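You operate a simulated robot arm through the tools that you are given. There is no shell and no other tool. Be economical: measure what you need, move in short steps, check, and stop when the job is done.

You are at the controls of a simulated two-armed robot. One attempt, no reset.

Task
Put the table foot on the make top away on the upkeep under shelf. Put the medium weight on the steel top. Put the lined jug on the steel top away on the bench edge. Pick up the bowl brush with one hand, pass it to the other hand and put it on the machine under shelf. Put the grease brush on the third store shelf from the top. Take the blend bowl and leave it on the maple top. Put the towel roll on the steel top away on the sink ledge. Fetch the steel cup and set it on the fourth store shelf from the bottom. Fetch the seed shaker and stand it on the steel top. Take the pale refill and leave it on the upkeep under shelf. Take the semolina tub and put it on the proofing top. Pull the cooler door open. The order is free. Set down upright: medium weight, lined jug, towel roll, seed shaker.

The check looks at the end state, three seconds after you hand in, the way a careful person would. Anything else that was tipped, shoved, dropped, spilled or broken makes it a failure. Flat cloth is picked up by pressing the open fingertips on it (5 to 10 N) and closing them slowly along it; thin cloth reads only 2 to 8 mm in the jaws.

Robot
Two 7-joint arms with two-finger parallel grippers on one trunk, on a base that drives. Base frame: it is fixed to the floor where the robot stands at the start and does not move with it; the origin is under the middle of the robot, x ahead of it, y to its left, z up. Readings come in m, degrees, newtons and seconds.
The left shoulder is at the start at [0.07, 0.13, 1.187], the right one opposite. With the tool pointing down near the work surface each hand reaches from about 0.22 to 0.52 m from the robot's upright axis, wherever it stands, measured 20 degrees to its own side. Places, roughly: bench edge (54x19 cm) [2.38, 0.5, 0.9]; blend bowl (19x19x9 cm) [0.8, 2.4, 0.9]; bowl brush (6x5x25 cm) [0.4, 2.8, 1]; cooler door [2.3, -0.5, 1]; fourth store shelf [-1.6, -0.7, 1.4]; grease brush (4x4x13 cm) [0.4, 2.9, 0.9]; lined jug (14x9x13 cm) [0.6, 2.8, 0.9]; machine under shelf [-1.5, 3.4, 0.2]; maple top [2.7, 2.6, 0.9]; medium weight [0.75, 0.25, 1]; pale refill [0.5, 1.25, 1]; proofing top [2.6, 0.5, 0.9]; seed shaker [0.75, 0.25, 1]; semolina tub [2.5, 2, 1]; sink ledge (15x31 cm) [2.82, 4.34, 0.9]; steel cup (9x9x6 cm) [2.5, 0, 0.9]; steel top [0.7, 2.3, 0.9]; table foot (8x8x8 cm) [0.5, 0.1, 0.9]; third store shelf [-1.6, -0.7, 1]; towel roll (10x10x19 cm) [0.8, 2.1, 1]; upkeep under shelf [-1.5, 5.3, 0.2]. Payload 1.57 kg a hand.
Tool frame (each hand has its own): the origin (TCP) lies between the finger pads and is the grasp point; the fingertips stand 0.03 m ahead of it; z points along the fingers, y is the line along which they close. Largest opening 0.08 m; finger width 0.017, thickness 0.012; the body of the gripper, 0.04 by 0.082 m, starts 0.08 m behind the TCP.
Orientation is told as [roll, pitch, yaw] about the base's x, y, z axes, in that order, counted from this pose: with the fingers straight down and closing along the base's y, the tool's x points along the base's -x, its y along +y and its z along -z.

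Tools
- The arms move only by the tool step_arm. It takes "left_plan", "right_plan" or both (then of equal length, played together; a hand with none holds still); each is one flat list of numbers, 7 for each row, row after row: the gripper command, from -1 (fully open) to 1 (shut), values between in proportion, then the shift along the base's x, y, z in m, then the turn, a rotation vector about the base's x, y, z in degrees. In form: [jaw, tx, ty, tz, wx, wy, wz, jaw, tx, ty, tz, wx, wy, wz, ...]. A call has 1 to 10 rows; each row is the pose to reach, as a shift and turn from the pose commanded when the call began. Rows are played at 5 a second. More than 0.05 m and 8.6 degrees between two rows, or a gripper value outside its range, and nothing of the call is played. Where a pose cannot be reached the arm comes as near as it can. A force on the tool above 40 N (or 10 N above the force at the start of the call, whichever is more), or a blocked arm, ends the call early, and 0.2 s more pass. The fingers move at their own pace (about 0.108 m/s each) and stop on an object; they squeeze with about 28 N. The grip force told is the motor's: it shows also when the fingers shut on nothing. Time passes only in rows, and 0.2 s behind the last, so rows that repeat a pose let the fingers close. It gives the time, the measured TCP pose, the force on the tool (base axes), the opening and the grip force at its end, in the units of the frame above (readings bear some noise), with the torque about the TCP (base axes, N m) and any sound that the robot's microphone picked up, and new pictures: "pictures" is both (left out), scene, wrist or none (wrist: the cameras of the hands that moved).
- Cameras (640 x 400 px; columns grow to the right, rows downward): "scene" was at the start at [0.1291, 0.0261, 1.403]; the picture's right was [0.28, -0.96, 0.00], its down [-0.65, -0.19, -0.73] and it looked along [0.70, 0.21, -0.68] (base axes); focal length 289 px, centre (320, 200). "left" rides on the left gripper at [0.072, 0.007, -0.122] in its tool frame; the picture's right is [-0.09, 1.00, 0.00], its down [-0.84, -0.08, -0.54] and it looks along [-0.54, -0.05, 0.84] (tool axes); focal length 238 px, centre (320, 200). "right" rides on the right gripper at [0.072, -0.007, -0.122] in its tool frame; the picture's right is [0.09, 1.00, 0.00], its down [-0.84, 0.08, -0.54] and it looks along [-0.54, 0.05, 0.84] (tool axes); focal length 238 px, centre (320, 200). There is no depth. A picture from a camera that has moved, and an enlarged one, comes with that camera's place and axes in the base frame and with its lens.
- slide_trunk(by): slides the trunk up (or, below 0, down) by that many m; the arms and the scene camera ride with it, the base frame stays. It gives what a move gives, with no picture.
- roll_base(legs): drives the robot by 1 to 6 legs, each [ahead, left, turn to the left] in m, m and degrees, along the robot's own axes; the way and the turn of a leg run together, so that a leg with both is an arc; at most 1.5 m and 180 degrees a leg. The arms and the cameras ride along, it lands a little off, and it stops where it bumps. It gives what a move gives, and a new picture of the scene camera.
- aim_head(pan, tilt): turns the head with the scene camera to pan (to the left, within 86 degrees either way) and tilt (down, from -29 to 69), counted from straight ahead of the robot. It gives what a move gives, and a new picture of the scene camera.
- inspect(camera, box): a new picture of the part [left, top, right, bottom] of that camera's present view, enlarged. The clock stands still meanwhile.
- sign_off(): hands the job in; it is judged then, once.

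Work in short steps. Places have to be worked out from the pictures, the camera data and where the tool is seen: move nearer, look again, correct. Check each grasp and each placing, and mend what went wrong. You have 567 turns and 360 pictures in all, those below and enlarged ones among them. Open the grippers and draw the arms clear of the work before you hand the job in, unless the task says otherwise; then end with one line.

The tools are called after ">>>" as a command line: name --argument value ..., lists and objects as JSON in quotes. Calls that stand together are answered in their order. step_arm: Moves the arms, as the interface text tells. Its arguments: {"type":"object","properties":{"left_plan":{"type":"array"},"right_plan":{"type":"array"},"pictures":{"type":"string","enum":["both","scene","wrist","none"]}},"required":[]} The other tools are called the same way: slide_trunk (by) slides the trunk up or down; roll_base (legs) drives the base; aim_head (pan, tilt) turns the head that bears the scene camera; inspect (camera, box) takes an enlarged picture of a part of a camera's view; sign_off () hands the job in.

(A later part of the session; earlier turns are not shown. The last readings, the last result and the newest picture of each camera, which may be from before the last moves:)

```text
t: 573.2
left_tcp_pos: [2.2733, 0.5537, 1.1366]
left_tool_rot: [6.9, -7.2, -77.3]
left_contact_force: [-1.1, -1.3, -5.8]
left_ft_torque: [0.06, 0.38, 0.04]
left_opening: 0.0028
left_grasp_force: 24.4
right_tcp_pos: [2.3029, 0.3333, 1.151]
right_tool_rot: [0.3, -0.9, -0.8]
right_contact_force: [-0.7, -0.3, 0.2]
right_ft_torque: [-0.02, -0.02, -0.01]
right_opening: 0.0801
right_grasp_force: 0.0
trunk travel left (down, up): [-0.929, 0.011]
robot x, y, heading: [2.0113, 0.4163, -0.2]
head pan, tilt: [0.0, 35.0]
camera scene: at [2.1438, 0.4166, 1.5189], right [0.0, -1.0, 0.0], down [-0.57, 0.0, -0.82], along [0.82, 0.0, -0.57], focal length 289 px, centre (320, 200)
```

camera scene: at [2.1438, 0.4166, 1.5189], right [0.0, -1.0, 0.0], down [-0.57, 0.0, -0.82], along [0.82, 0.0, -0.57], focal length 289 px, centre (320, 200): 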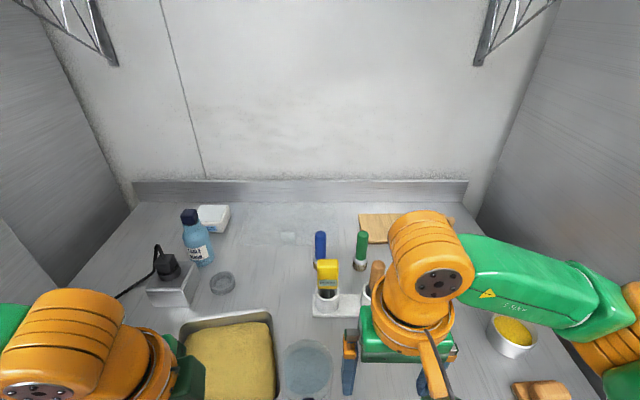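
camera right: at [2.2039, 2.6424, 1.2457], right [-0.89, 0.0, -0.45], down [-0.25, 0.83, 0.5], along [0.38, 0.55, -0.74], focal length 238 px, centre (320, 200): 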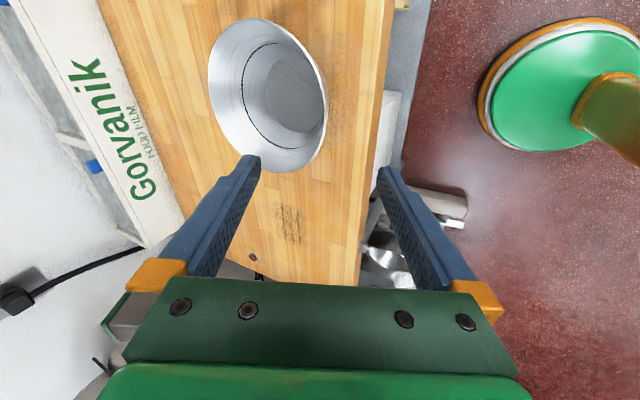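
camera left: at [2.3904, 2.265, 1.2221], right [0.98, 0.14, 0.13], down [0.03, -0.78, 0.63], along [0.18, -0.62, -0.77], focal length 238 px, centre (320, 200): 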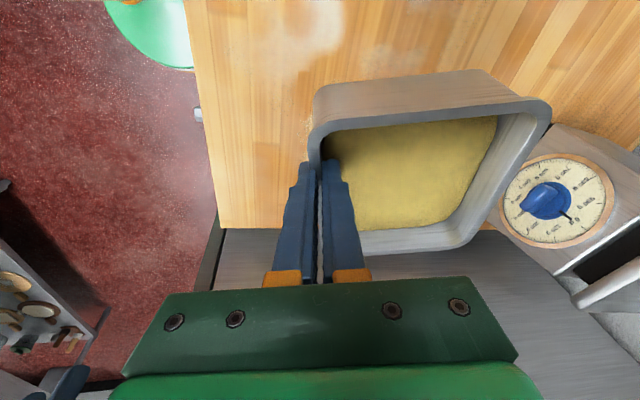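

I extend the left hand forward 0.22 m, keeping above the jug, then start down.

>>> step_arm --left_plan '[1, 0.04, 0, -0.005, 0, 0, 0, 1, 0.08, 0, -0.01, 0, 0, 0, 1, 0.12, 0, -0.015, 0, 0, 0, 1, 0.16, 0, -0.025, 0, 0, 0, 1, 0.195, 0, -0.045, 0, 0, 0, 1, 0.22, 0, -0.075, 0, 0, 0]'

```text
t: 574.6
left_tcp_pos: [2.3531, 0.5056, 1.0648]
left_tool_rot: [8.7, -8.7, -77.2]
left_contact_force: [0.0, -0.6, -5.7]
left_ft_torque: [0.12, 0.39, -0.01]
left_opening: 0.0032
left_grasp_force: 23.9
left hand out of reach, approached as far as the arm can: row 1, 2, 3, 4, 5, 6
right_tcp_pos: [2.3028, 0.335, 1.151]
right_tool_rot: [0.3, -0.8, -0.9]
right_contact_force: [0.0, 0.1, -0.5]
right_ft_torque: [0.01, 0.0, 0.02]
right_opening: 0.0798
right_grasp_force: 0.1
trunk travel left (down, up): [-0.929, 0.011]
robot x, y, heading: [2.0095, 0.4141, -0.2]
head pan, tilt: [0.0, 35.0]
stopped in row 6 (left hand): the force on the tool passed its limit at 122 N (the readings are from after the stop); the commanded pose is now the measured one
camera scene: at [2.1436, 0.4184, 1.5182], right [0.0, -1.0, 0.0], down [-0.57, 0.0, -0.82], along [0.82, 0.0, -0.57], focal length 289 px, centre (320, 200)
camera left: at [2.322, 0.5894, 1.1731], right [0.97, 0.15, 0.16], down [0.01, -0.76, 0.65], along [0.22, -0.63, -0.75], focal length 238 px, centre (320, 200)
```

scene: 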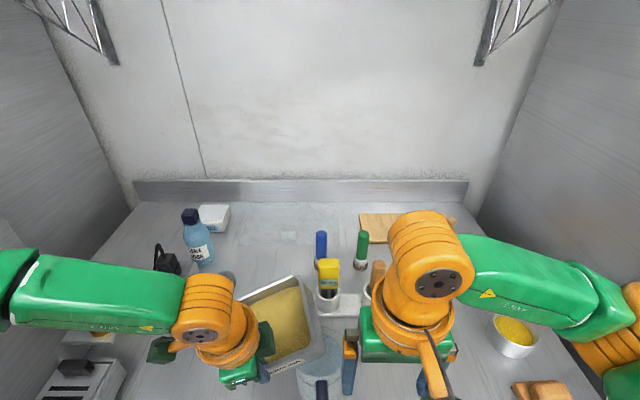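
left: 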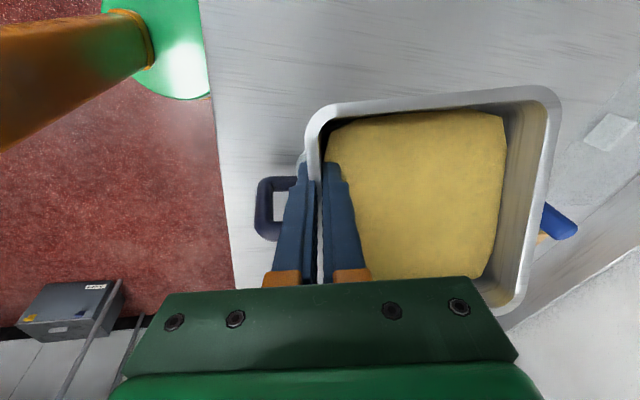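

The arm drifted and the tub pressed on the jug. I raise it straight up at once and check both.

>>> step_arm --left_plan '[1, 0, 0.005, 0.02, 0, 0, 0, 1, 0, 0.01, 0.04, 0, 0, 0, 1, -0.01, 0.02, 0.06, 0, 0, 0]'

```text
t: 575.5
left_tcp_pos: [2.3348, 0.5101, 1.119]
left_tool_rot: [8.7, -8.6, -77.0]
left_contact_force: [0.6, -0.5, -5.0]
left_ft_torque: [0.14, 0.41, 0.01]
left_opening: 0.003
left_grasp_force: 24.7
left hand out of reach, approached as far as the arm can: row 1, 2, 3
right_tcp_pos: [2.3059, 0.3335, 1.1508]
right_tool_rot: [0.2, -0.7, -1.0]
right_contact_force: [0.2, -0.5, -0.7]
right_ft_torque: [-0.01, 0.02, -0.01]
right_opening: 0.0801
right_grasp_force: 0.0
trunk travel left (down, up): [-0.929, 0.011]
robot x, y, heading: [2.0072, 0.4165, 0.1]
head pan, tilt: [0.0, 35.0]
camera scene: at [2.1486, 0.417, 1.5184], right [0.0, -1.0, 0.0], down [-0.58, 0.0, -0.82], along [0.82, 0.0, -0.58], focal length 289 px, centre (320, 200)
camera left: at [2.3013, 0.5955, 1.2289], right [0.97, 0.15, 0.16], down [0.01, -0.77, 0.64], along [0.22, -0.62, -0.75], focal length 238 px, centre (320, 200)
```

scene: 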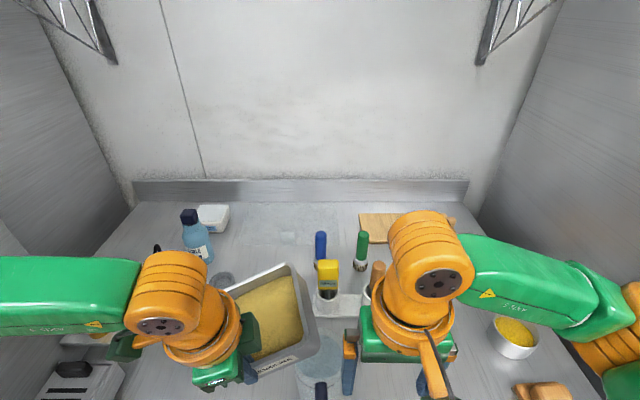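
left: 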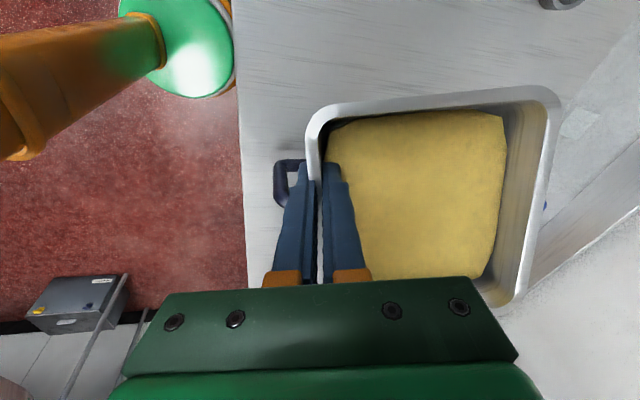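

The jug is still upright. That arm pose reaches too little, so I'll approach with the robot at -45° as at the maple top. First raise and back away.

>>> step_arm --left_plan '[1, -0.015, 0.02, 0.01, 0, 0, 0, 1, -0.03, 0.04, 0.02, 0, 0, 0, 1, -0.05, 0.06, 0.03, 0, 0, 0]' --pictures "none"

>>> roll_base --legs '[[-0.3, 0, 0]]'

```text
t: 576.2
left_tcp_pos: [2.2758, 0.5552, 1.1516]
left_tool_rot: [8.7, -8.6, -77.0]
left_contact_force: [0.1, 0.0, -5.5]
left_ft_torque: [0.13, 0.36, 0.02]
left_opening: 0.003
left_grasp_force: 23.9
left hand out of reach, approached as far as the arm can: row 1, 2, 3
right_tcp_pos: [2.3042, 0.3349, 1.149]
right_tool_rot: [0.4, -0.7, -0.9]
right_contact_force: [0.1, 0.0, -0.3]
right_ft_torque: [-0.01, 0.0, 0.02]
right_opening: 0.0803
right_grasp_force: 0.1
trunk travel left (down, up): [-0.929, 0.011]
robot x, y, heading: [2.0071, 0.4136, 0.1]
head pan, tilt: [0.0, 35.0]
```

```text
t: 578.3
left_tcp_pos: [1.9817, 0.5552, 1.1501]
left_tool_rot: [8.5, -8.6, -77.0]
left_contact_force: [0.5, -0.3, -6.5]
left_ft_torque: [0.11, 0.39, 0.0]
left_opening: 0.0029
left_grasp_force: 24.0
right_tcp_pos: [2.0094, 0.3352, 1.1494]
right_tool_rot: [0.3, -0.5, -0.9]
right_contact_force: [0.3, -1.0, 0.8]
right_ft_torque: [0.0, -0.01, 0.0]
right_opening: 0.0799
right_grasp_force: 0.0
trunk travel left (down, up): [-0.929, 0.011]
robot x, y, heading: [1.7111, 0.4177, -0.2]
head pan, tilt: [0.0, 35.0]
camera scene: at [1.8521, 0.4176, 1.5181], right [0.0, -1.0, 0.0], down [-0.58, 0.0, -0.82], along [0.82, 0.0, -0.58], focal length 289 px, centre (320, 200)
```

scene: 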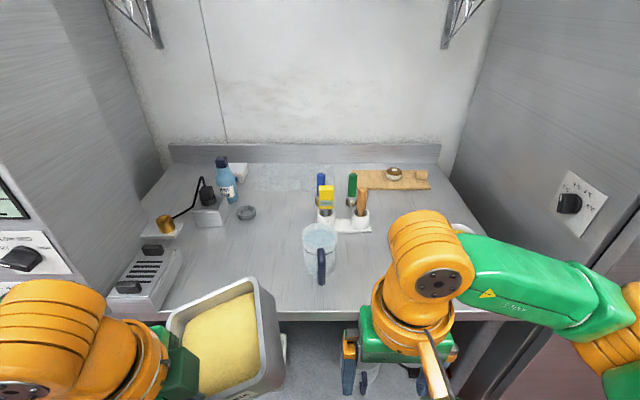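

Jug is upright in its strip. I undo the yaw, turn to -45° and move up to the bench.

>>> step_arm --left_plan '[1, 0.01, 0.02, 0, 0, 0, 7.5, 1, 0.015, 0.04, 0, 0, 0, 15, 1, 0.02, 0.06, 0, 0, 0, 22.5, 1, 0.025, 0.08, 0, 0, 0, 30, 1, 0.03, 0.1, 0, 0, 0, 37.5, 1, 0.03, 0.12, 0, 0, 0, 44]' --pictures "none"

>>> roll_base --legs '[[0, 0, -45], [0.03, 0.38, 0]]'

```text
t: 579.7
left_tcp_pos: [2.0089, 0.675, 1.1498]
left_tool_rot: [8.6, -8.7, -32.8]
left_contact_force: [0.5, -0.3, -5.8]
left_ft_torque: [-0.19, 0.36, -0.02]
left_opening: 0.0028
left_grasp_force: 23.9
right_tcp_pos: [2.0063, 0.3361, 1.1508]
right_tool_rot: [0.4, -0.8, -0.9]
right_contact_force: [-0.4, -0.1, -0.5]
right_ft_torque: [-0.01, -0.02, 0.0]
right_opening: 0.0801
right_grasp_force: 0.1
trunk travel left (down, up): [-0.929, 0.011]
robot x, y, heading: [1.7074, 0.4143, 0.2]
head pan, tilt: [0.0, 35.0]
```

```text
t: 584.1
left_tcp_pos: [2.3868, 0.634, 1.1506]
left_tool_rot: [8.8, -8.5, -77.5]
left_contact_force: [-0.6, -0.8, -6.5]
left_ft_torque: [0.12, 0.37, -0.02]
left_opening: 0.0029
left_grasp_force: 24.6
right_tcp_pos: [2.149, 0.3954, 1.1504]
right_tool_rot: [0.4, -0.6, -45.2]
right_contact_force: [0.5, -0.6, -0.2]
right_ft_torque: [-0.01, 0.03, 0.02]
right_opening: 0.0799
right_grasp_force: 0.1
trunk travel left (down, up): [-0.929, 0.011]
robot x, y, heading: [1.9963, 0.6623, -44.5]
head pan, tilt: [0.0, 35.0]
camera scene: at [2.0913, 0.5644, 1.5186], right [-0.7, -0.71, 0.0], down [-0.41, 0.4, -0.82], along [0.58, -0.57, -0.57], focal length 289 px, centre (320, 200)
```

scene: 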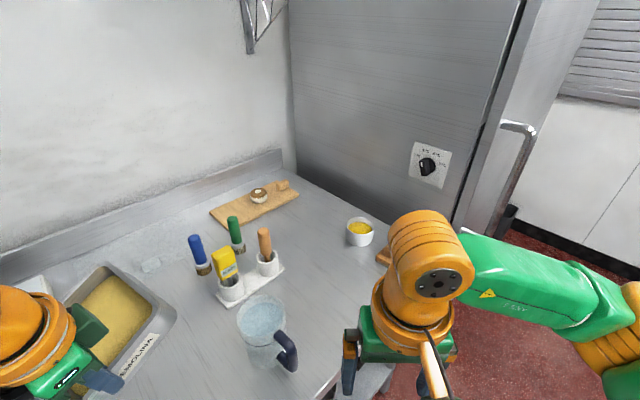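

I enlarge the tub to judge its tilt before setting it down.

>>> inspect --camera "scene" --box '[0, 220, 240, 400]'

>>> inspect --camera "left" --box '[160, 40, 640, 340]'

```text
2.22 times, centred on (120, 310) of scene
camera zoom: at [2.0913, 0.5644, 1.5186], right [-0.7, -0.71, 0.0], down [-0.41, 0.4, -0.82], along [0.58, -0.57, -0.57], focal length 641 px, centre (764, -44)
```

zoom: 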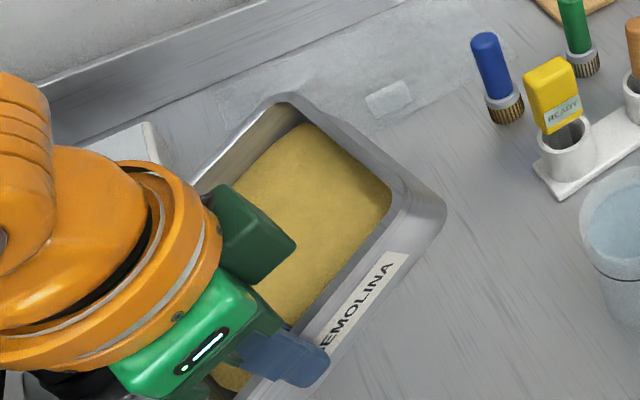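

```text
1.33 times, centred on (400, 190) of left
camera zoom: at [2.355, 0.7189, 1.2602], right [0.98, 0.15, 0.16], down [0.01, -0.77, 0.64], along [0.22, -0.62, -0.75], focal length 318 px, centre (213, 213)
```

zoom: 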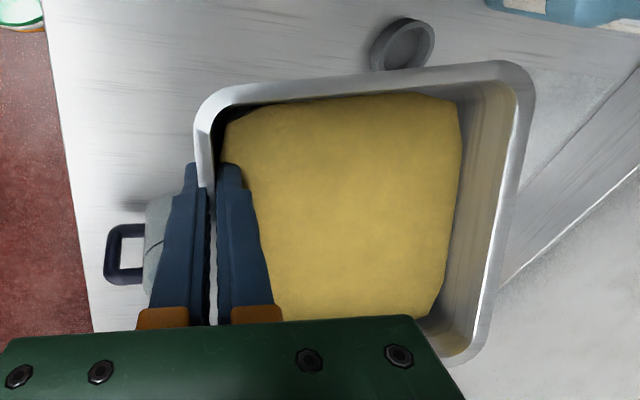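

The tub has rolled ~35° in the grip (north side low); the semolina is intact. I'll lean the tool back part-way and let the table level it as it touches down. Move over the spot first.

>>> step_arm --left_plan '[1, 0.02, -0.02, 0, 4, 1, 0, 1, 0.045, -0.04, -0.005, 8, 2, 0, 1, 0.068, -0.06, -0.015, 12, 3, 0, 1, 0.088, -0.079, -0.03, 16, 4, 0]'

```text
t: 585.1
left_tcp_pos: [2.4489, 0.5592, 1.1164]
left_tool_rot: [8.4, 8.0, -77.2]
left_contact_force: [0.3, 0.0, -6.6]
left_ft_torque: [0.06, 0.41, 0.05]
left_opening: 0.003
left_grasp_force: 24.2
left hand out of reach, approached as far as the arm can: row 3, 4
right_tcp_pos: [2.1517, 0.3959, 1.1498]
right_tool_rot: [0.3, -0.6, -45.2]
right_contact_force: [-0.9, 0.3, 0.0]
right_ft_torque: [-0.03, 0.0, -0.02]
right_opening: 0.0802
right_grasp_force: 0.1
trunk travel left (down, up): [-0.929, 0.011]
robot x, y, heading: [1.9961, 0.6597, -44.4]
head pan, tilt: [0.0, 35.0]
camera scene: at [2.0947, 0.5653, 1.5184], right [-0.7, -0.71, 0.0], down [-0.41, 0.4, -0.82], along [0.58, -0.57, -0.58], focal length 289 px, centre (320, 200)
camera left: at [2.4243, 0.6112, 1.2458], right [0.99, 0.11, 0.13], down [0.05, -0.91, 0.4], along [0.16, -0.39, -0.91], focal length 238 px, centre (320, 200)
```

scene: 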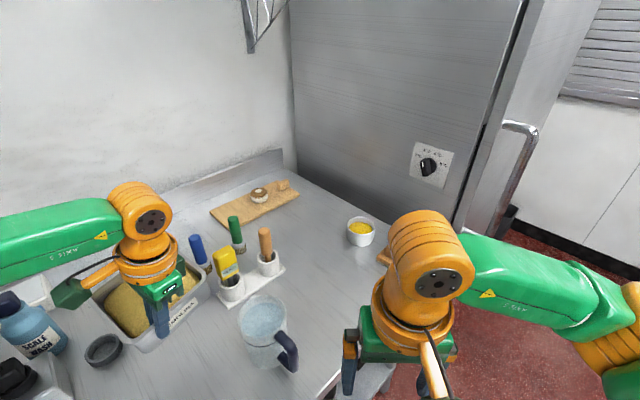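
left: 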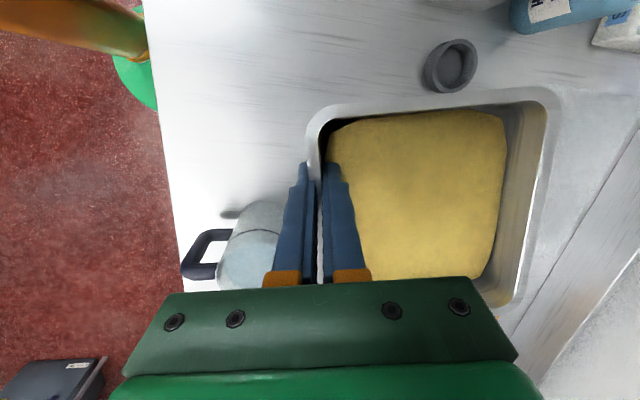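

Tilt is down to ~23°, and it's clear of ring and holder. I lower while moving 3 cm further in.

>>> step_arm --left_plan '[1, 0.01, -0.003, -0.02, 2, 0.5, 0, 1, 0.02, -0.006, -0.04, 4, 1, 0, 1, 0.03, -0.008, -0.06, 6, 1.5, 0]'

```text
t: 585.9
left_tcp_pos: [2.439, 0.5712, 1.0625]
left_tool_rot: [8.3, 14.0, -77.2]
left_contact_force: [-0.5, 0.2, -5.2]
left_ft_torque: [0.06, 0.38, -0.02]
left_opening: 0.0029
left_grasp_force: 23.9
left hand out of reach, approached as far as the arm can: row 1, 2, 3
right_tcp_pos: [2.1495, 0.3973, 1.1499]
right_tool_rot: [0.3, -0.7, -45.1]
right_contact_force: [0.3, -0.3, 0.4]
right_ft_torque: [0.01, 0.0, -0.01]
right_opening: 0.0803
right_grasp_force: 0.0
trunk travel left (down, up): [-0.929, 0.011]
robot x, y, heading: [1.9941, 0.665, -44.7]
head pan, tilt: [0.0, 35.0]
camera scene: at [2.0938, 0.5666, 1.5186], right [-0.7, -0.71, 0.0], down [-0.41, 0.4, -0.82], along [0.58, -0.57, -0.57], focal length 289 px, centre (320, 200)
camera left: at [2.418, 0.6073, 1.1972], right [0.99, 0.1, 0.12], down [0.06, -0.95, 0.31], along [0.14, -0.3, -0.94], focal length 238 px, centre (320, 200)
```

scene: 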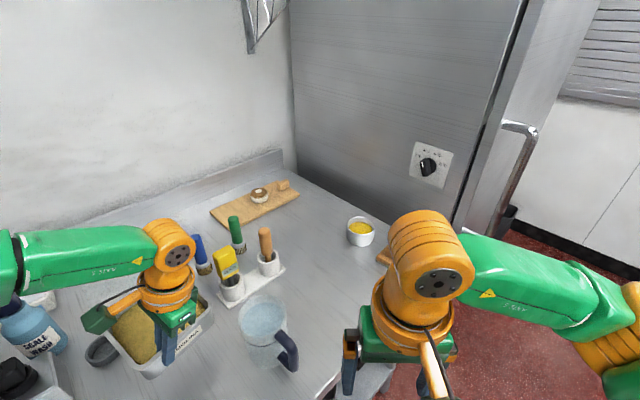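
left: 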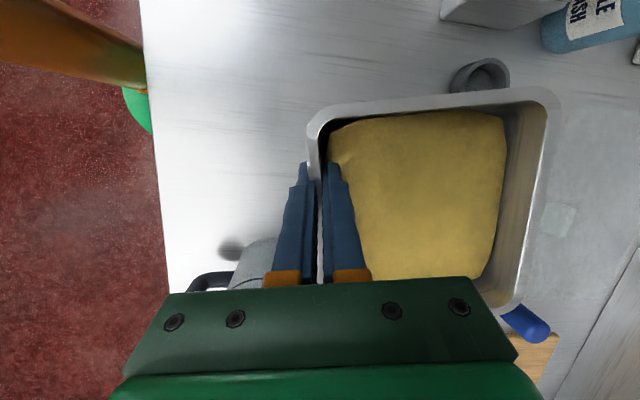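

The arm drifts north near its limit, toward the ring. I shift the base 4.5 cm along its heading (+x, -y) instead.

>>> roll_base --legs '[[0.048, 0.003, 0]]'

>>> step_arm --left_plan '[1, 0, 0, -0.005, 0, 0, 0]' --pictures "wrist"

```text
t: 586.9
left_tcp_pos: [2.4697, 0.5444, 1.0671]
left_tool_rot: [8.5, 13.6, -77.2]
left_contact_force: [-0.5, 0.1, -4.4]
left_ft_torque: [0.04, 0.31, -0.01]
left_opening: 0.0028
left_grasp_force: 23.8
right_tcp_pos: [2.1808, 0.3706, 1.1521]
right_tool_rot: [0.3, -1.3, -45.1]
right_contact_force: [-1.2, -0.1, -0.4]
right_ft_torque: [-0.07, -0.08, 0.0]
right_opening: 0.0799
right_grasp_force: 0.1
trunk travel left (down, up): [-0.929, 0.011]
robot x, y, heading: [2.0276, 0.6284, -44.3]
head pan, tilt: [0.0, 35.0]
camera scene: at [2.122, 0.5427, 1.5197], right [-0.7, -0.71, 0.0], down [-0.41, 0.4, -0.82], along [0.59, -0.58, -0.57], focal length 289 px, centre (320, 200)
```

scene: 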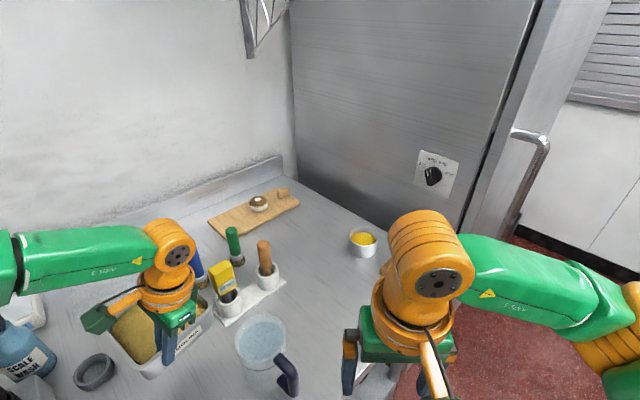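

```text
t: 587.2
left_tcp_pos: [2.4802, 0.537, 1.0572]
left_tool_rot: [8.2, 14.2, -77.2]
left_contact_force: [0.0, 1.1, -5.3]
left_ft_torque: [0.08, 0.39, 0.0]
left_opening: 0.0029
left_grasp_force: 24.1
right_tcp_pos: [2.1911, 0.3621, 1.1488]
right_tool_rot: [0.3, -0.5, -45.1]
right_contact_force: [1.0, -0.1, 0.0]
right_ft_torque: [0.02, 0.01, -0.02]
right_opening: 0.08
right_grasp_force: 0.1
trunk travel left (down, up): [-0.929, 0.011]
robot x, y, heading: [2.0318, 0.6316, -44.4]
head pan, tilt: [0.0, 35.0]
camera left: at [2.4585, 0.5737, 1.191], right [0.99, 0.1, 0.11], down [0.06, -0.95, 0.3], along [0.14, -0.29, -0.95], focal length 238 px, centre (320, 200)
```

left: 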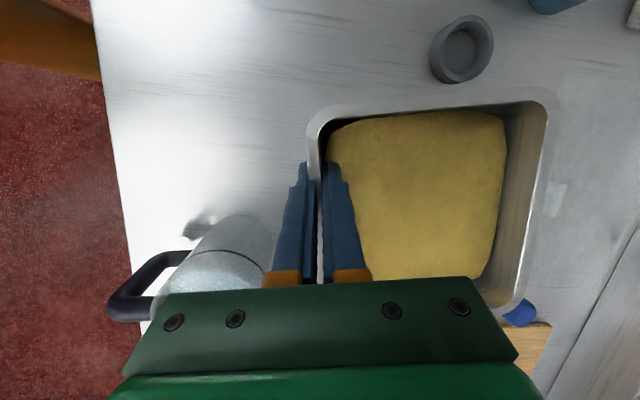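

Well placed now. I lower with the trunk, keeping the arm pose.

>>> slide_trunk --by -0.05

>>> slide_trunk --by -0.012

>>> slide_trunk --by -0.008

```text
t: 588.2
left_tcp_pos: [2.4749, 0.5392, 1.0078]
left_tool_rot: [8.4, 13.9, -77.1]
left_contact_force: [0.7, 0.4, -5.0]
left_ft_torque: [0.07, 0.38, 0.0]
left_opening: 0.0031
left_grasp_force: 24.2
right_tcp_pos: [2.1873, 0.3661, 1.1004]
right_tool_rot: [0.3, -0.7, -45.1]
right_contact_force: [-0.8, -0.5, -0.5]
right_ft_torque: [-0.02, -0.02, -0.05]
right_opening: 0.0798
right_grasp_force: 0.0
trunk travel left (down, up): [-0.879, 0.061]
robot x, y, heading: [2.0343, 0.6339, -44.3]
head pan, tilt: [0.0, 35.0]
```

```text
t: 588.8
left_tcp_pos: [2.4757, 0.5397, 0.9958]
left_tool_rot: [8.4, 13.9, -77.2]
left_contact_force: [0.8, 0.3, -5.9]
left_ft_torque: [0.06, 0.39, 0.02]
left_opening: 0.003
left_grasp_force: 24.1
right_tcp_pos: [2.1878, 0.3649, 1.0886]
right_tool_rot: [0.2, -0.7, -45.1]
right_contact_force: [0.0, 0.6, -0.1]
right_ft_torque: [-0.01, -0.02, 0.0]
right_opening: 0.08
right_grasp_force: 0.1
trunk travel left (down, up): [-0.867, 0.073]
robot x, y, heading: [2.03, 0.6292, -44.6]
head pan, tilt: [0.0, 35.0]
```

```text
t: 589.3
left_tcp_pos: [2.4769, 0.5394, 0.9874]
left_tool_rot: [8.3, 14.0, -77.2]
left_contact_force: [-0.7, 0.0, -5.7]
left_ft_torque: [0.07, 0.35, 0.0]
left_opening: 0.0029
left_grasp_force: 24.3
right_tcp_pos: [2.1885, 0.3635, 1.0799]
right_tool_rot: [0.3, -0.6, -45.1]
right_contact_force: [0.0, -0.1, -0.5]
right_ft_torque: [0.01, -0.04, 0.0]
right_opening: 0.0801
right_grasp_force: 0.1
trunk travel left (down, up): [-0.859, 0.081]
robot x, y, heading: [2.0298, 0.6296, -44.4]
head pan, tilt: [0.0, 35.0]
```

>>> slide_trunk --by -0.008

>>> slide_trunk --by -0.006

>>> step_arm --left_plan '[1, 0, 0, 0, 0, 0, 0]' --pictures "both"

```text
t: 589.9
left_tcp_pos: [2.4757, 0.5399, 0.9801]
left_tool_rot: [8.3, 14.0, -77.2]
left_contact_force: [-0.1, -0.1, -6.1]
left_ft_torque: [0.06, 0.35, 0.01]
left_opening: 0.003
left_grasp_force: 23.9
right_tcp_pos: [2.1882, 0.3643, 1.0725]
right_tool_rot: [0.2, -0.6, -45.1]
right_contact_force: [0.4, -0.1, 0.5]
right_ft_torque: [0.0, -0.03, 0.04]
right_opening: 0.0799
right_grasp_force: 0.1
trunk travel left (down, up): [-0.851, 0.089]
robot x, y, heading: [2.0304, 0.6298, -44.6]
head pan, tilt: [0.0, 35.0]
```

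```text
t: 590.5
left_tcp_pos: [2.4754, 0.5397, 0.9742]
left_tool_rot: [8.4, 14.0, -77.1]
left_contact_force: [-0.1, 0.3, -5.4]
left_ft_torque: [0.05, 0.37, -0.04]
left_opening: 0.0029
left_grasp_force: 24.5
right_tcp_pos: [2.1888, 0.3648, 1.067]
right_tool_rot: [0.4, -0.8, -45.0]
right_contact_force: [0.0, 0.3, -0.1]
right_ft_torque: [0.02, 0.0, 0.0]
right_opening: 0.0801
right_grasp_force: 0.1
trunk travel left (down, up): [-0.845, 0.095]
robot x, y, heading: [2.0297, 0.6299, -44.2]
head pan, tilt: [0.0, 35.0]
```

```text
t: 590.9
left_tcp_pos: [2.4762, 0.5399, 0.9752]
left_tool_rot: [8.4, 14.0, -77.2]
left_contact_force: [-0.4, 0.3, -6.0]
left_ft_torque: [0.05, 0.37, 0.01]
left_opening: 0.0028
left_grasp_force: 23.8
right_tcp_pos: [2.1885, 0.3658, 1.0665]
right_tool_rot: [0.3, -0.6, -45.1]
right_contact_force: [0.4, 0.5, -0.3]
right_ft_torque: [-0.02, 0.0, -0.04]
right_opening: 0.08
right_grasp_force: 0.1
trunk travel left (down, up): [-0.845, 0.095]
robot x, y, heading: [2.0307, 0.6305, -44.2]
head pan, tilt: [0.0, 35.0]
camera scene: at [2.1306, 0.535, 1.4345], right [-0.7, -0.71, 0.0], down [-0.41, 0.4, -0.82], along [0.58, -0.57, -0.57], focal length 289 px, centre (320, 200)
camera left: at [2.4548, 0.5767, 1.1087], right [0.99, 0.1, 0.12], down [0.06, -0.95, 0.31], along [0.14, -0.3, -0.94], focal length 238 px, centre (320, 200)
```

scene: 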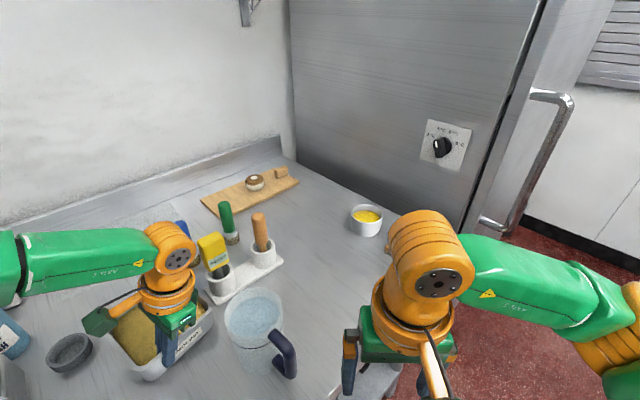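
left: 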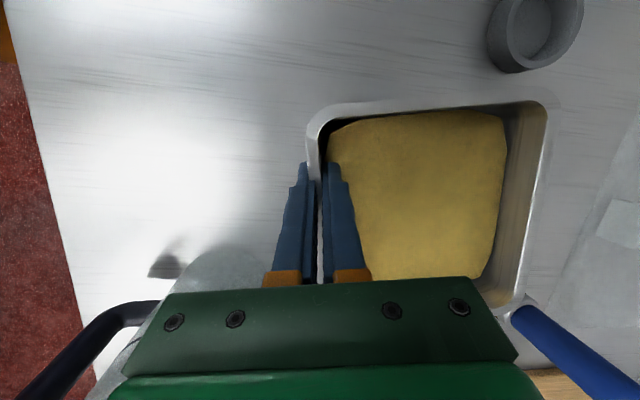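

No contact yet; the tub's corner looks near the marker holder. I zoom in before going on.

>>> inspect --camera "scene" --box '[80, 190, 320, 400]'

```text
1.90 times, centred on (200, 295) of scene
camera zoom: at [2.1306, 0.535, 1.4345], right [-0.7, -0.71, 0.0], down [-0.41, 0.4, -0.82], along [0.58, -0.57, -0.57], focal length 550 px, centre (549, 19)
```

zoom: 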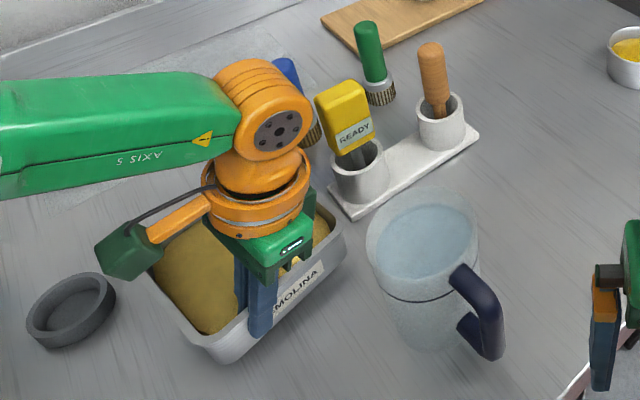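

There is ~3 cm to the holder, so it is clear. I keep lowering in small steps.

>>> slide_trunk --by -0.008

>>> slide_trunk --by -0.006

>>> slide_trunk --by -0.006

```text
t: 591.4
left_tcp_pos: [2.4756, 0.5392, 0.966]
left_tool_rot: [8.4, 14.1, -77.3]
left_contact_force: [0.4, 0.0, -5.6]
left_ft_torque: [0.07, 0.36, 0.03]
left_opening: 0.003
left_grasp_force: 24.2
right_tcp_pos: [2.1883, 0.3652, 1.058]
right_tool_rot: [0.3, -0.8, -45.1]
right_contact_force: [-0.7, 0.2, -0.5]
right_ft_torque: [-0.01, 0.01, 0.01]
right_opening: 0.0799
right_grasp_force: 0.1
trunk travel left (down, up): [-0.837, 0.103]
robot x, y, heading: [2.0294, 0.6305, -44.7]
head pan, tilt: [0.0, 35.0]
```

```text
t: 592.0
left_tcp_pos: [2.475, 0.5397, 0.9593]
left_tool_rot: [8.4, 14.0, -77.2]
left_contact_force: [0.0, -0.3, -5.5]
left_ft_torque: [0.05, 0.37, 0.03]
left_opening: 0.0027
left_grasp_force: 24.0
right_tcp_pos: [2.1881, 0.3648, 1.052]
right_tool_rot: [0.3, -0.7, -45.1]
right_contact_force: [0.0, 0.3, 0.8]
right_ft_torque: [0.02, 0.01, 0.0]
right_opening: 0.08
right_grasp_force: 0.1
trunk travel left (down, up): [-0.831, 0.109]
robot x, y, heading: [2.0271, 0.6332, -44.6]
head pan, tilt: [0.0, 35.0]
```

```text
t: 592.5
left_tcp_pos: [2.4743, 0.5388, 0.9565]
left_tool_rot: [8.7, 13.7, -77.1]
left_contact_force: [8.1, -1.7, 21.3]
left_ft_torque: [0.14, -0.19, -0.15]
left_opening: 0.003
left_grasp_force: 23.9
right_tcp_pos: [2.1857, 0.3656, 1.0462]
right_tool_rot: [0.4, -0.8, -45.2]
right_contact_force: [0.2, -0.7, -0.5]
right_ft_torque: [-0.03, 0.02, 0.0]
right_opening: 0.0801
right_grasp_force: 0.1
trunk travel left (down, up): [-0.825, 0.115]
robot x, y, heading: [2.0259, 0.6303, -44.5]
head pan, tilt: [0.0, 35.0]
```

Touchdown (21 N). I look at how it sits before releasing.

>>> inspect --camera "scene" --box '[80, 190, 320, 400]'

>>> inspect --camera "left" --box '[160, 0, 640, 340]'

```text
1.90 times, centred on (200, 295) of scene
camera zoom: at [2.1272, 0.5354, 1.4153], right [-0.7, -0.71, 0.0], down [-0.41, 0.4, -0.82], along [0.59, -0.57, -0.57], focal length 550 px, centre (549, 19)
```

zoom: 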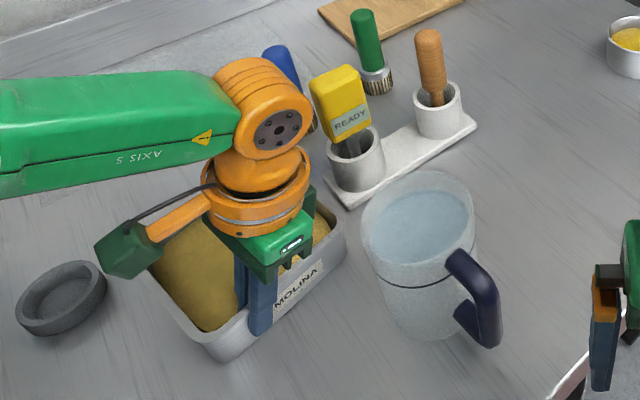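

```text
1.18 times, centred on (400, 170) of left
camera zoom: at [2.4527, 0.5767, 1.0911], right [0.99, 0.1, 0.12], down [0.05, -0.95, 0.31], along [0.15, -0.3, -0.94], focal length 280 px, centre (226, 235)
```

zoom: 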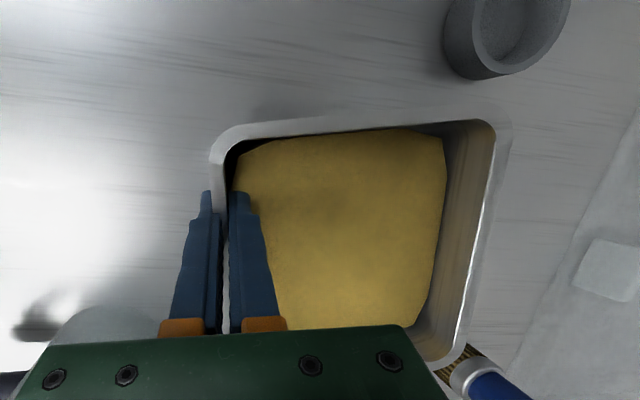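

It sits nearly flat and clear of its neighbours. I open slowly and withdraw along the tool axis.

>>> step_arm --left_plan '[0.8, 0, 0, 0.002, 0, 0, 0, 0.5, 0, 0, 0.002, 0, 0, 0, 0.2, 0, 0, 0.002, 0, 0, 0, 0.2, 0, 0, 0.01, 0, 0, 0, 0.2, -0.005, -0.01, 0.035, 0, 0, 0, 0.0, -0.01, -0.015, 0.07, 0, 0, 0, -0.5, -0.015, -0.01, 0.11, 0, 0, 0]'

```text
t: 594.1
left_tcp_pos: [2.4581, 0.5303, 1.0662]
left_tool_rot: [8.5, 13.8, -77.2]
left_contact_force: [-0.7, -0.3, 0.9]
left_ft_torque: [0.0, -0.03, 0.03]
left_opening: 0.0598
left_grasp_force: 0.1
right_tcp_pos: [2.1866, 0.3662, 1.046]
right_tool_rot: [0.3, -0.8, -45.1]
right_contact_force: [-0.7, 1.0, -0.2]
right_ft_torque: [-0.03, -0.02, 0.03]
right_opening: 0.08
right_grasp_force: 0.1
trunk travel left (down, up): [-0.825, 0.115]
robot x, y, heading: [2.0298, 0.6331, -44.5]
head pan, tilt: [0.0, 35.0]
camera scene: at [2.1282, 0.5362, 1.4148], right [-0.7, -0.71, 0.0], down [-0.41, 0.4, -0.82], along [0.59, -0.57, -0.57], focal length 289 px, centre (320, 200)
camera left: at [2.4368, 0.5679, 1.2005], right [0.99, 0.1, 0.12], down [0.06, -0.95, 0.31], along [0.14, -0.3, -0.94], focal length 238 px, centre (320, 200)
```

scene: 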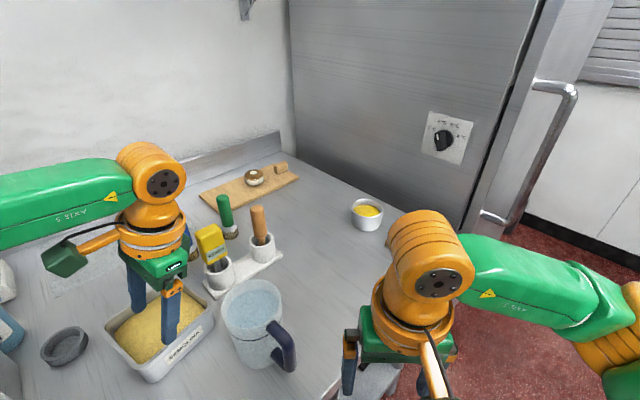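
left: 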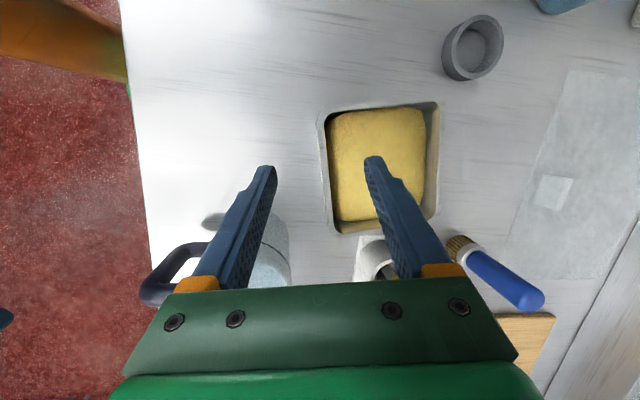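

The tub stands flat on the proofing top. Next the steel cup; I zoom in on it.

>>> inspect --camera "scene" --box '[300, 170, 420, 270]'

```text
4.00 times, centred on (360, 220) of scene
camera zoom: at [2.1282, 0.5362, 1.4148], right [-0.7, -0.71, 0.0], down [-0.41, 0.4, -0.82], along [0.59, -0.57, -0.57], focal length 1154 px, centre (160, 120)
```

zoom: 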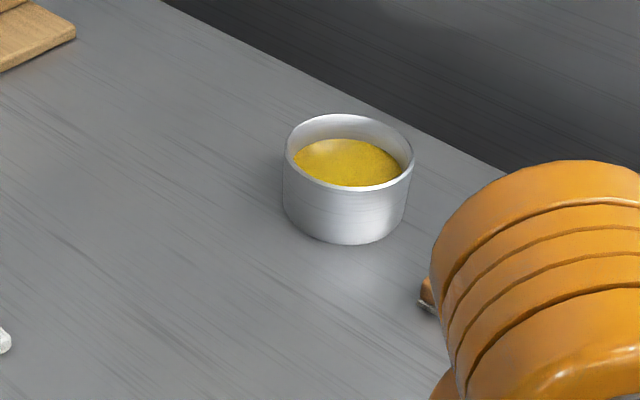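

Cup rim is ~8.7 cm, so I must pinch its wall (near side, about (2.447,0.01)). I raise the trunk, tuck the right hand in, and shift south keeping heading -45°.

>>> slide_trunk --by 0.1

>>> step_arm --right_plan '[-1, -0.02, 0.02, 0, 0, 0, 0, -1, -0.045, 0.04, 0, 0, 0, 0, -1, -0.07, 0.05, 0, 0, 0, 0]' --left_plan '[-1, 0, 0, 0.01, -5, -1.2, 0, -1, 0, 0, 0.02, -10, -2.4, 0, -1, 0, 0, 0.03, -15, -3.5, 0]' --pictures "none"

>>> roll_base --legs '[[0.31, -0.4, 0]]'

```text
t: 595.5
left_tcp_pos: [2.4576, 0.531, 1.1662]
left_tool_rot: [8.3, 13.9, -77.2]
left_contact_force: [0.0, -0.2, 0.0]
left_ft_torque: [-0.01, 0.02, -0.03]
left_opening: 0.06
left_grasp_force: 0.1
right_tcp_pos: [2.1864, 0.3639, 1.1464]
right_tool_rot: [0.3, -0.7, -45.1]
right_contact_force: [-0.7, 0.1, 0.3]
right_ft_torque: [-0.02, -0.04, 0.02]
right_opening: 0.0799
right_grasp_force: 0.0
trunk travel left (down, up): [-0.925, 0.015]
robot x, y, heading: [2.0327, 0.6294, -44.5]
head pan, tilt: [0.0, 35.0]
```

```text
t: 596.3
left_tcp_pos: [2.458, 0.5303, 1.1943]
left_tool_rot: [8.5, -1.6, -77.1]
left_contact_force: [0.4, 0.9, -0.1]
left_ft_torque: [-0.04, -0.01, 0.02]
left_opening: 0.0801
left_grasp_force: 0.1
right_tcp_pos: [2.1179, 0.4155, 1.1482]
right_tool_rot: [0.4, -0.7, -45.2]
right_contact_force: [0.1, 0.5, -0.1]
right_ft_torque: [0.03, -0.04, 0.02]
right_opening: 0.0805
right_grasp_force: 0.1
trunk travel left (down, up): [-0.925, 0.015]
robot x, y, heading: [2.031, 0.6307, -44.3]
head pan, tilt: [0.0, 35.0]
```

```text
t: 599.2
left_tcp_pos: [2.4025, 0.0323, 1.1952]
left_tool_rot: [8.5, -1.6, -76.8]
left_contact_force: [-0.3, -0.1, 1.0]
left_ft_torque: [-0.02, -0.01, 0.0]
left_opening: 0.08
left_grasp_force: 0.0
right_tcp_pos: [2.063, -0.0852, 1.1479]
right_tool_rot: [0.3, -0.8, -44.9]
right_contact_force: [0.5, -0.2, -0.2]
right_ft_torque: [-0.01, 0.01, -0.01]
right_opening: 0.08
right_grasp_force: 0.0
trunk travel left (down, up): [-0.925, 0.015]
robot x, y, heading: [1.9751, 0.1291, -43.7]
head pan, tilt: [0.0, 35.0]
camera scene: at [2.0737, 0.0367, 1.5148], right [-0.7, -0.72, 0.0], down [-0.41, 0.4, -0.82], along [0.59, -0.57, -0.57], focal length 289 px, centre (320, 200)
```

scene: 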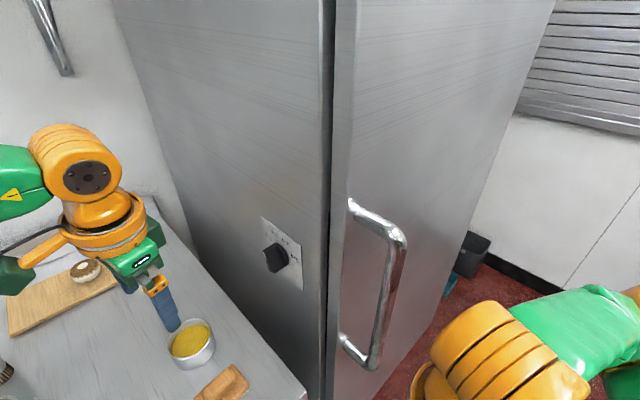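

For the shelf I want the cup level with the tool leaning forward, so I'll pinch the cup's right-hand side wall with the closing axis sideways. I first turn the left tool: upright, yaw +32°.

>>> step_arm --left_plan '[-1, -0.01, 0, 0, -1.8, 8.2, 0]' --pictures "none"

>>> step_arm --left_plan '[-1, 0, 0, 0, 0, 0, 8, -1, 0, 0, 0, 0, 0, 16, -1, 0, 0, 0, 0, 0, 24, -1, 0, 0, 0, 0, 0, 32]' --pictures "none"

>>> step_arm --left_plan '[-1, 0, 0, -0.02, -5.6, -5.6, 0, -1, 0.005, -0.005, -0.04, -11.2, -11.2, 0, -1, 0.01, -0.01, -0.06, -16.8, -16.8, 0, -1, 0.02, -0.02, -0.08, -22.5, -22.5, 0, -1, 0.03, -0.03, -0.1, -28, -28, 0]' --pictures "both"

```text
t: 599.6
left_tcp_pos: [2.3941, 0.0296, 1.1954]
left_tool_rot: [0.1, -1.3, -76.5]
left_contact_force: [0.7, -0.6, 0.6]
left_ft_torque: [0.0, 0.02, 0.02]
left_opening: 0.08
left_grasp_force: 0.0
right_tcp_pos: [2.0634, -0.0868, 1.1476]
right_tool_rot: [0.3, -0.7, -44.9]
right_contact_force: [0.4, 0.6, -0.1]
right_ft_torque: [-0.04, 0.02, -0.03]
right_opening: 0.0801
right_grasp_force: 0.1
trunk travel left (down, up): [-0.925, 0.015]
robot x, y, heading: [1.9733, 0.1269, -43.9]
head pan, tilt: [0.0, 35.0]
```

```text
t: 600.6
left_tcp_pos: [2.3929, 0.0302, 1.1954]
left_tool_rot: [0.1, -1.5, -44.5]
left_contact_force: [-0.2, 0.3, 0.2]
left_ft_torque: [0.02, 0.01, -0.03]
left_opening: 0.0802
left_grasp_force: 0.1
right_tcp_pos: [2.0634, -0.0862, 1.1483]
right_tool_rot: [0.3, -0.7, -45.0]
right_contact_force: [-0.2, 0.0, -0.1]
right_ft_torque: [0.0, 0.01, 0.0]
right_opening: 0.08
right_grasp_force: 0.0
trunk travel left (down, up): [-0.925, 0.015]
robot x, y, heading: [1.9715, 0.1283, -43.9]
head pan, tilt: [0.0, 35.0]
```

```text
t: 601.8
left_tcp_pos: [2.4228, -0.0011, 1.0932]
left_tool_rot: [-0.5, -40.8, -44.4]
left_contact_force: [-0.6, -0.5, -0.1]
left_ft_torque: [0.01, -0.06, 0.0]
left_opening: 0.0801
left_grasp_force: 0.1
right_tcp_pos: [2.0638, -0.0869, 1.1479]
right_tool_rot: [0.2, -0.7, -44.9]
right_contact_force: [-0.4, -0.2, -0.1]
right_ft_torque: [0.01, 0.02, 0.0]
right_opening: 0.08
right_grasp_force: 0.1
trunk travel left (down, up): [-0.925, 0.015]
robot x, y, heading: [1.9729, 0.1301, -44.1]
head pan, tilt: [0.0, 35.0]
camera scene: at [2.0745, 0.034, 1.5146], right [-0.7, -0.72, 0.0], down [-0.41, 0.4, -0.82], along [0.59, -0.57, -0.57], focal length 289 px, centre (320, 200)
camera left: at [2.3315, 0.0978, 1.1374], right [0.75, 0.66, 0.06], down [0.15, -0.25, 0.96], along [0.65, -0.71, -0.28], focal length 238 px, centre (320, 200)
```

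scene: 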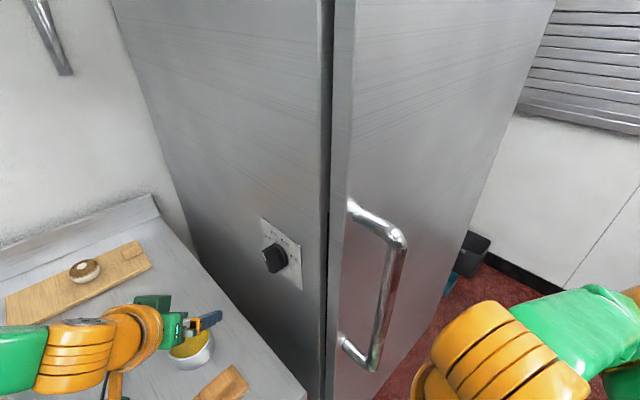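
left: 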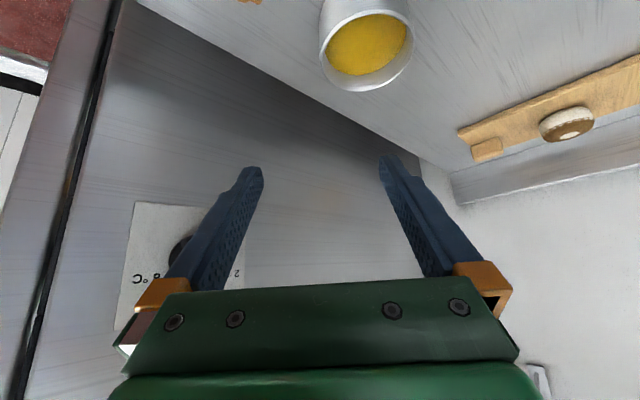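

Good pose. The cup centre is ≈(2.48,0.011); I'll pinch at ≈(2.447,-0.018). I go down to just above the rim and check.

>>> step_arm --left_plan '[-1, 0.003, 0, -0.035, 0, 0, 0, -1, 0.007, -0.002, -0.07, 0, 0, 0, -1, 0.01, -0.003, -0.095, 0, 0, 0]' --pictures "wrist"

```text
t: 602.6
left_tcp_pos: [2.4362, -0.0035, 1.0155]
left_tool_rot: [-0.2, -40.8, -44.5]
left_contact_force: [-0.6, 0.7, 0.0]
left_ft_torque: [0.03, -0.04, -0.02]
left_opening: 0.0801
left_grasp_force: 0.1
left hand out of reach, approached as far as the arm can: row 3
right_tcp_pos: [2.0638, -0.0868, 1.1476]
right_tool_rot: [0.3, -0.7, -44.9]
right_contact_force: [0.2, -0.1, -0.8]
right_ft_torque: [-0.02, 0.02, 0.01]
right_opening: 0.0798
right_grasp_force: 0.0
trunk travel left (down, up): [-0.925, 0.015]
robot x, y, heading: [1.9772, 0.1269, -44.2]
head pan, tilt: [0.0, 35.0]
camera left: at [2.3443, 0.0942, 1.0608], right [0.75, 0.66, 0.06], down [0.15, -0.25, 0.96], along [0.65, -0.71, -0.29], focal length 238 px, centre (320, 200)
```

left: 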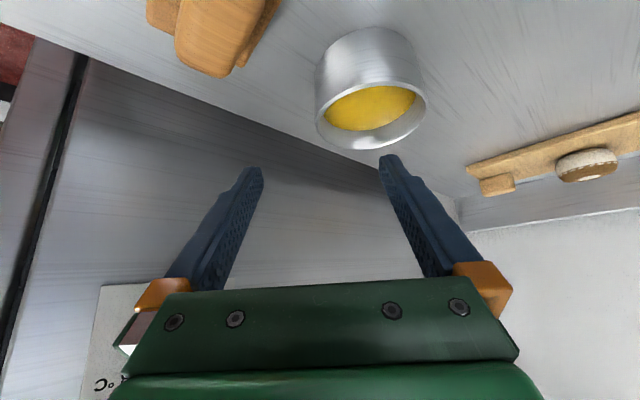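

I shift back 2 cm along the lean and lower with the trunk so the tips straddle the wall.

>>> step_arm --left_plan '[-1, -0.014, 0.015, 0, 0, 0, 0]' --pictures "none"

>>> slide_trunk --by -0.035

>>> step_arm --left_plan '[-1, 0, 0, 0, 0, 0, 0]' --pictures "wrist"

```text
t: 603.0
left_tcp_pos: [2.4232, 0.0123, 1.021]
left_tool_rot: [-0.2, -40.8, -44.5]
left_contact_force: [-0.9, 0.7, -0.8]
left_ft_torque: [0.01, 0.0, 0.02]
left_opening: 0.08
left_grasp_force: 0.0
left hand out of reach, approached as far as the arm can: row 1
right_tcp_pos: [2.0645, -0.0853, 1.1477]
right_tool_rot: [0.3, -0.8, -44.9]
right_contact_force: [-1.2, 1.0, 0.0]
right_ft_torque: [-0.04, 0.01, -0.03]
right_opening: 0.0795
right_grasp_force: 0.0
trunk travel left (down, up): [-0.925, 0.015]
robot x, y, heading: [1.975, 0.1266, -44.1]
head pan, tilt: [0.0, 35.0]
```

```text
t: 603.8
left_tcp_pos: [2.4229, 0.0099, 0.9856]
left_tool_rot: [-0.1, -40.7, -44.5]
left_contact_force: [-0.5, -0.6, 0.0]
left_ft_torque: [-0.02, -0.01, 0.02]
left_opening: 0.0799
left_grasp_force: 0.1
right_tcp_pos: [2.0629, -0.0859, 1.113]
right_tool_rot: [0.4, -0.7, -44.9]
right_contact_force: [-0.1, -0.8, 0.4]
right_ft_torque: [-0.01, 0.01, 0.0]
right_opening: 0.0797
right_grasp_force: 0.1
trunk travel left (down, up): [-0.89, 0.05]
robot x, y, heading: [1.9764, 0.123, -44.0]
head pan, tilt: [0.0, 35.0]
```

```text
t: 604.2
left_tcp_pos: [2.4229, 0.0102, 0.986]
left_tool_rot: [-0.2, -40.6, -44.5]
left_contact_force: [0.2, 0.4, 1.0]
left_ft_torque: [0.0, -0.02, 0.04]
left_opening: 0.0799
left_grasp_force: 0.1
right_tcp_pos: [2.0642, -0.087, 1.1127]
right_tool_rot: [0.3, -0.8, -44.9]
right_contact_force: [0.0, 0.0, 0.8]
right_ft_torque: [0.01, -0.01, 0.0]
right_opening: 0.0801
right_grasp_force: 0.0
trunk travel left (down, up): [-0.89, 0.05]
robot x, y, heading: [1.9767, 0.1311, -44.1]
head pan, tilt: [0.0, 35.0]
camera left: at [2.3321, 0.1096, 1.0307], right [0.75, 0.66, 0.06], down [0.15, -0.25, 0.96], along [0.65, -0.71, -0.29], focal length 238 px, centre (320, 200)
```

left: 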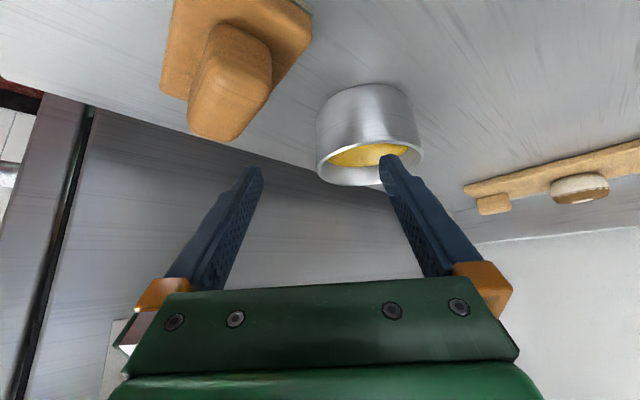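

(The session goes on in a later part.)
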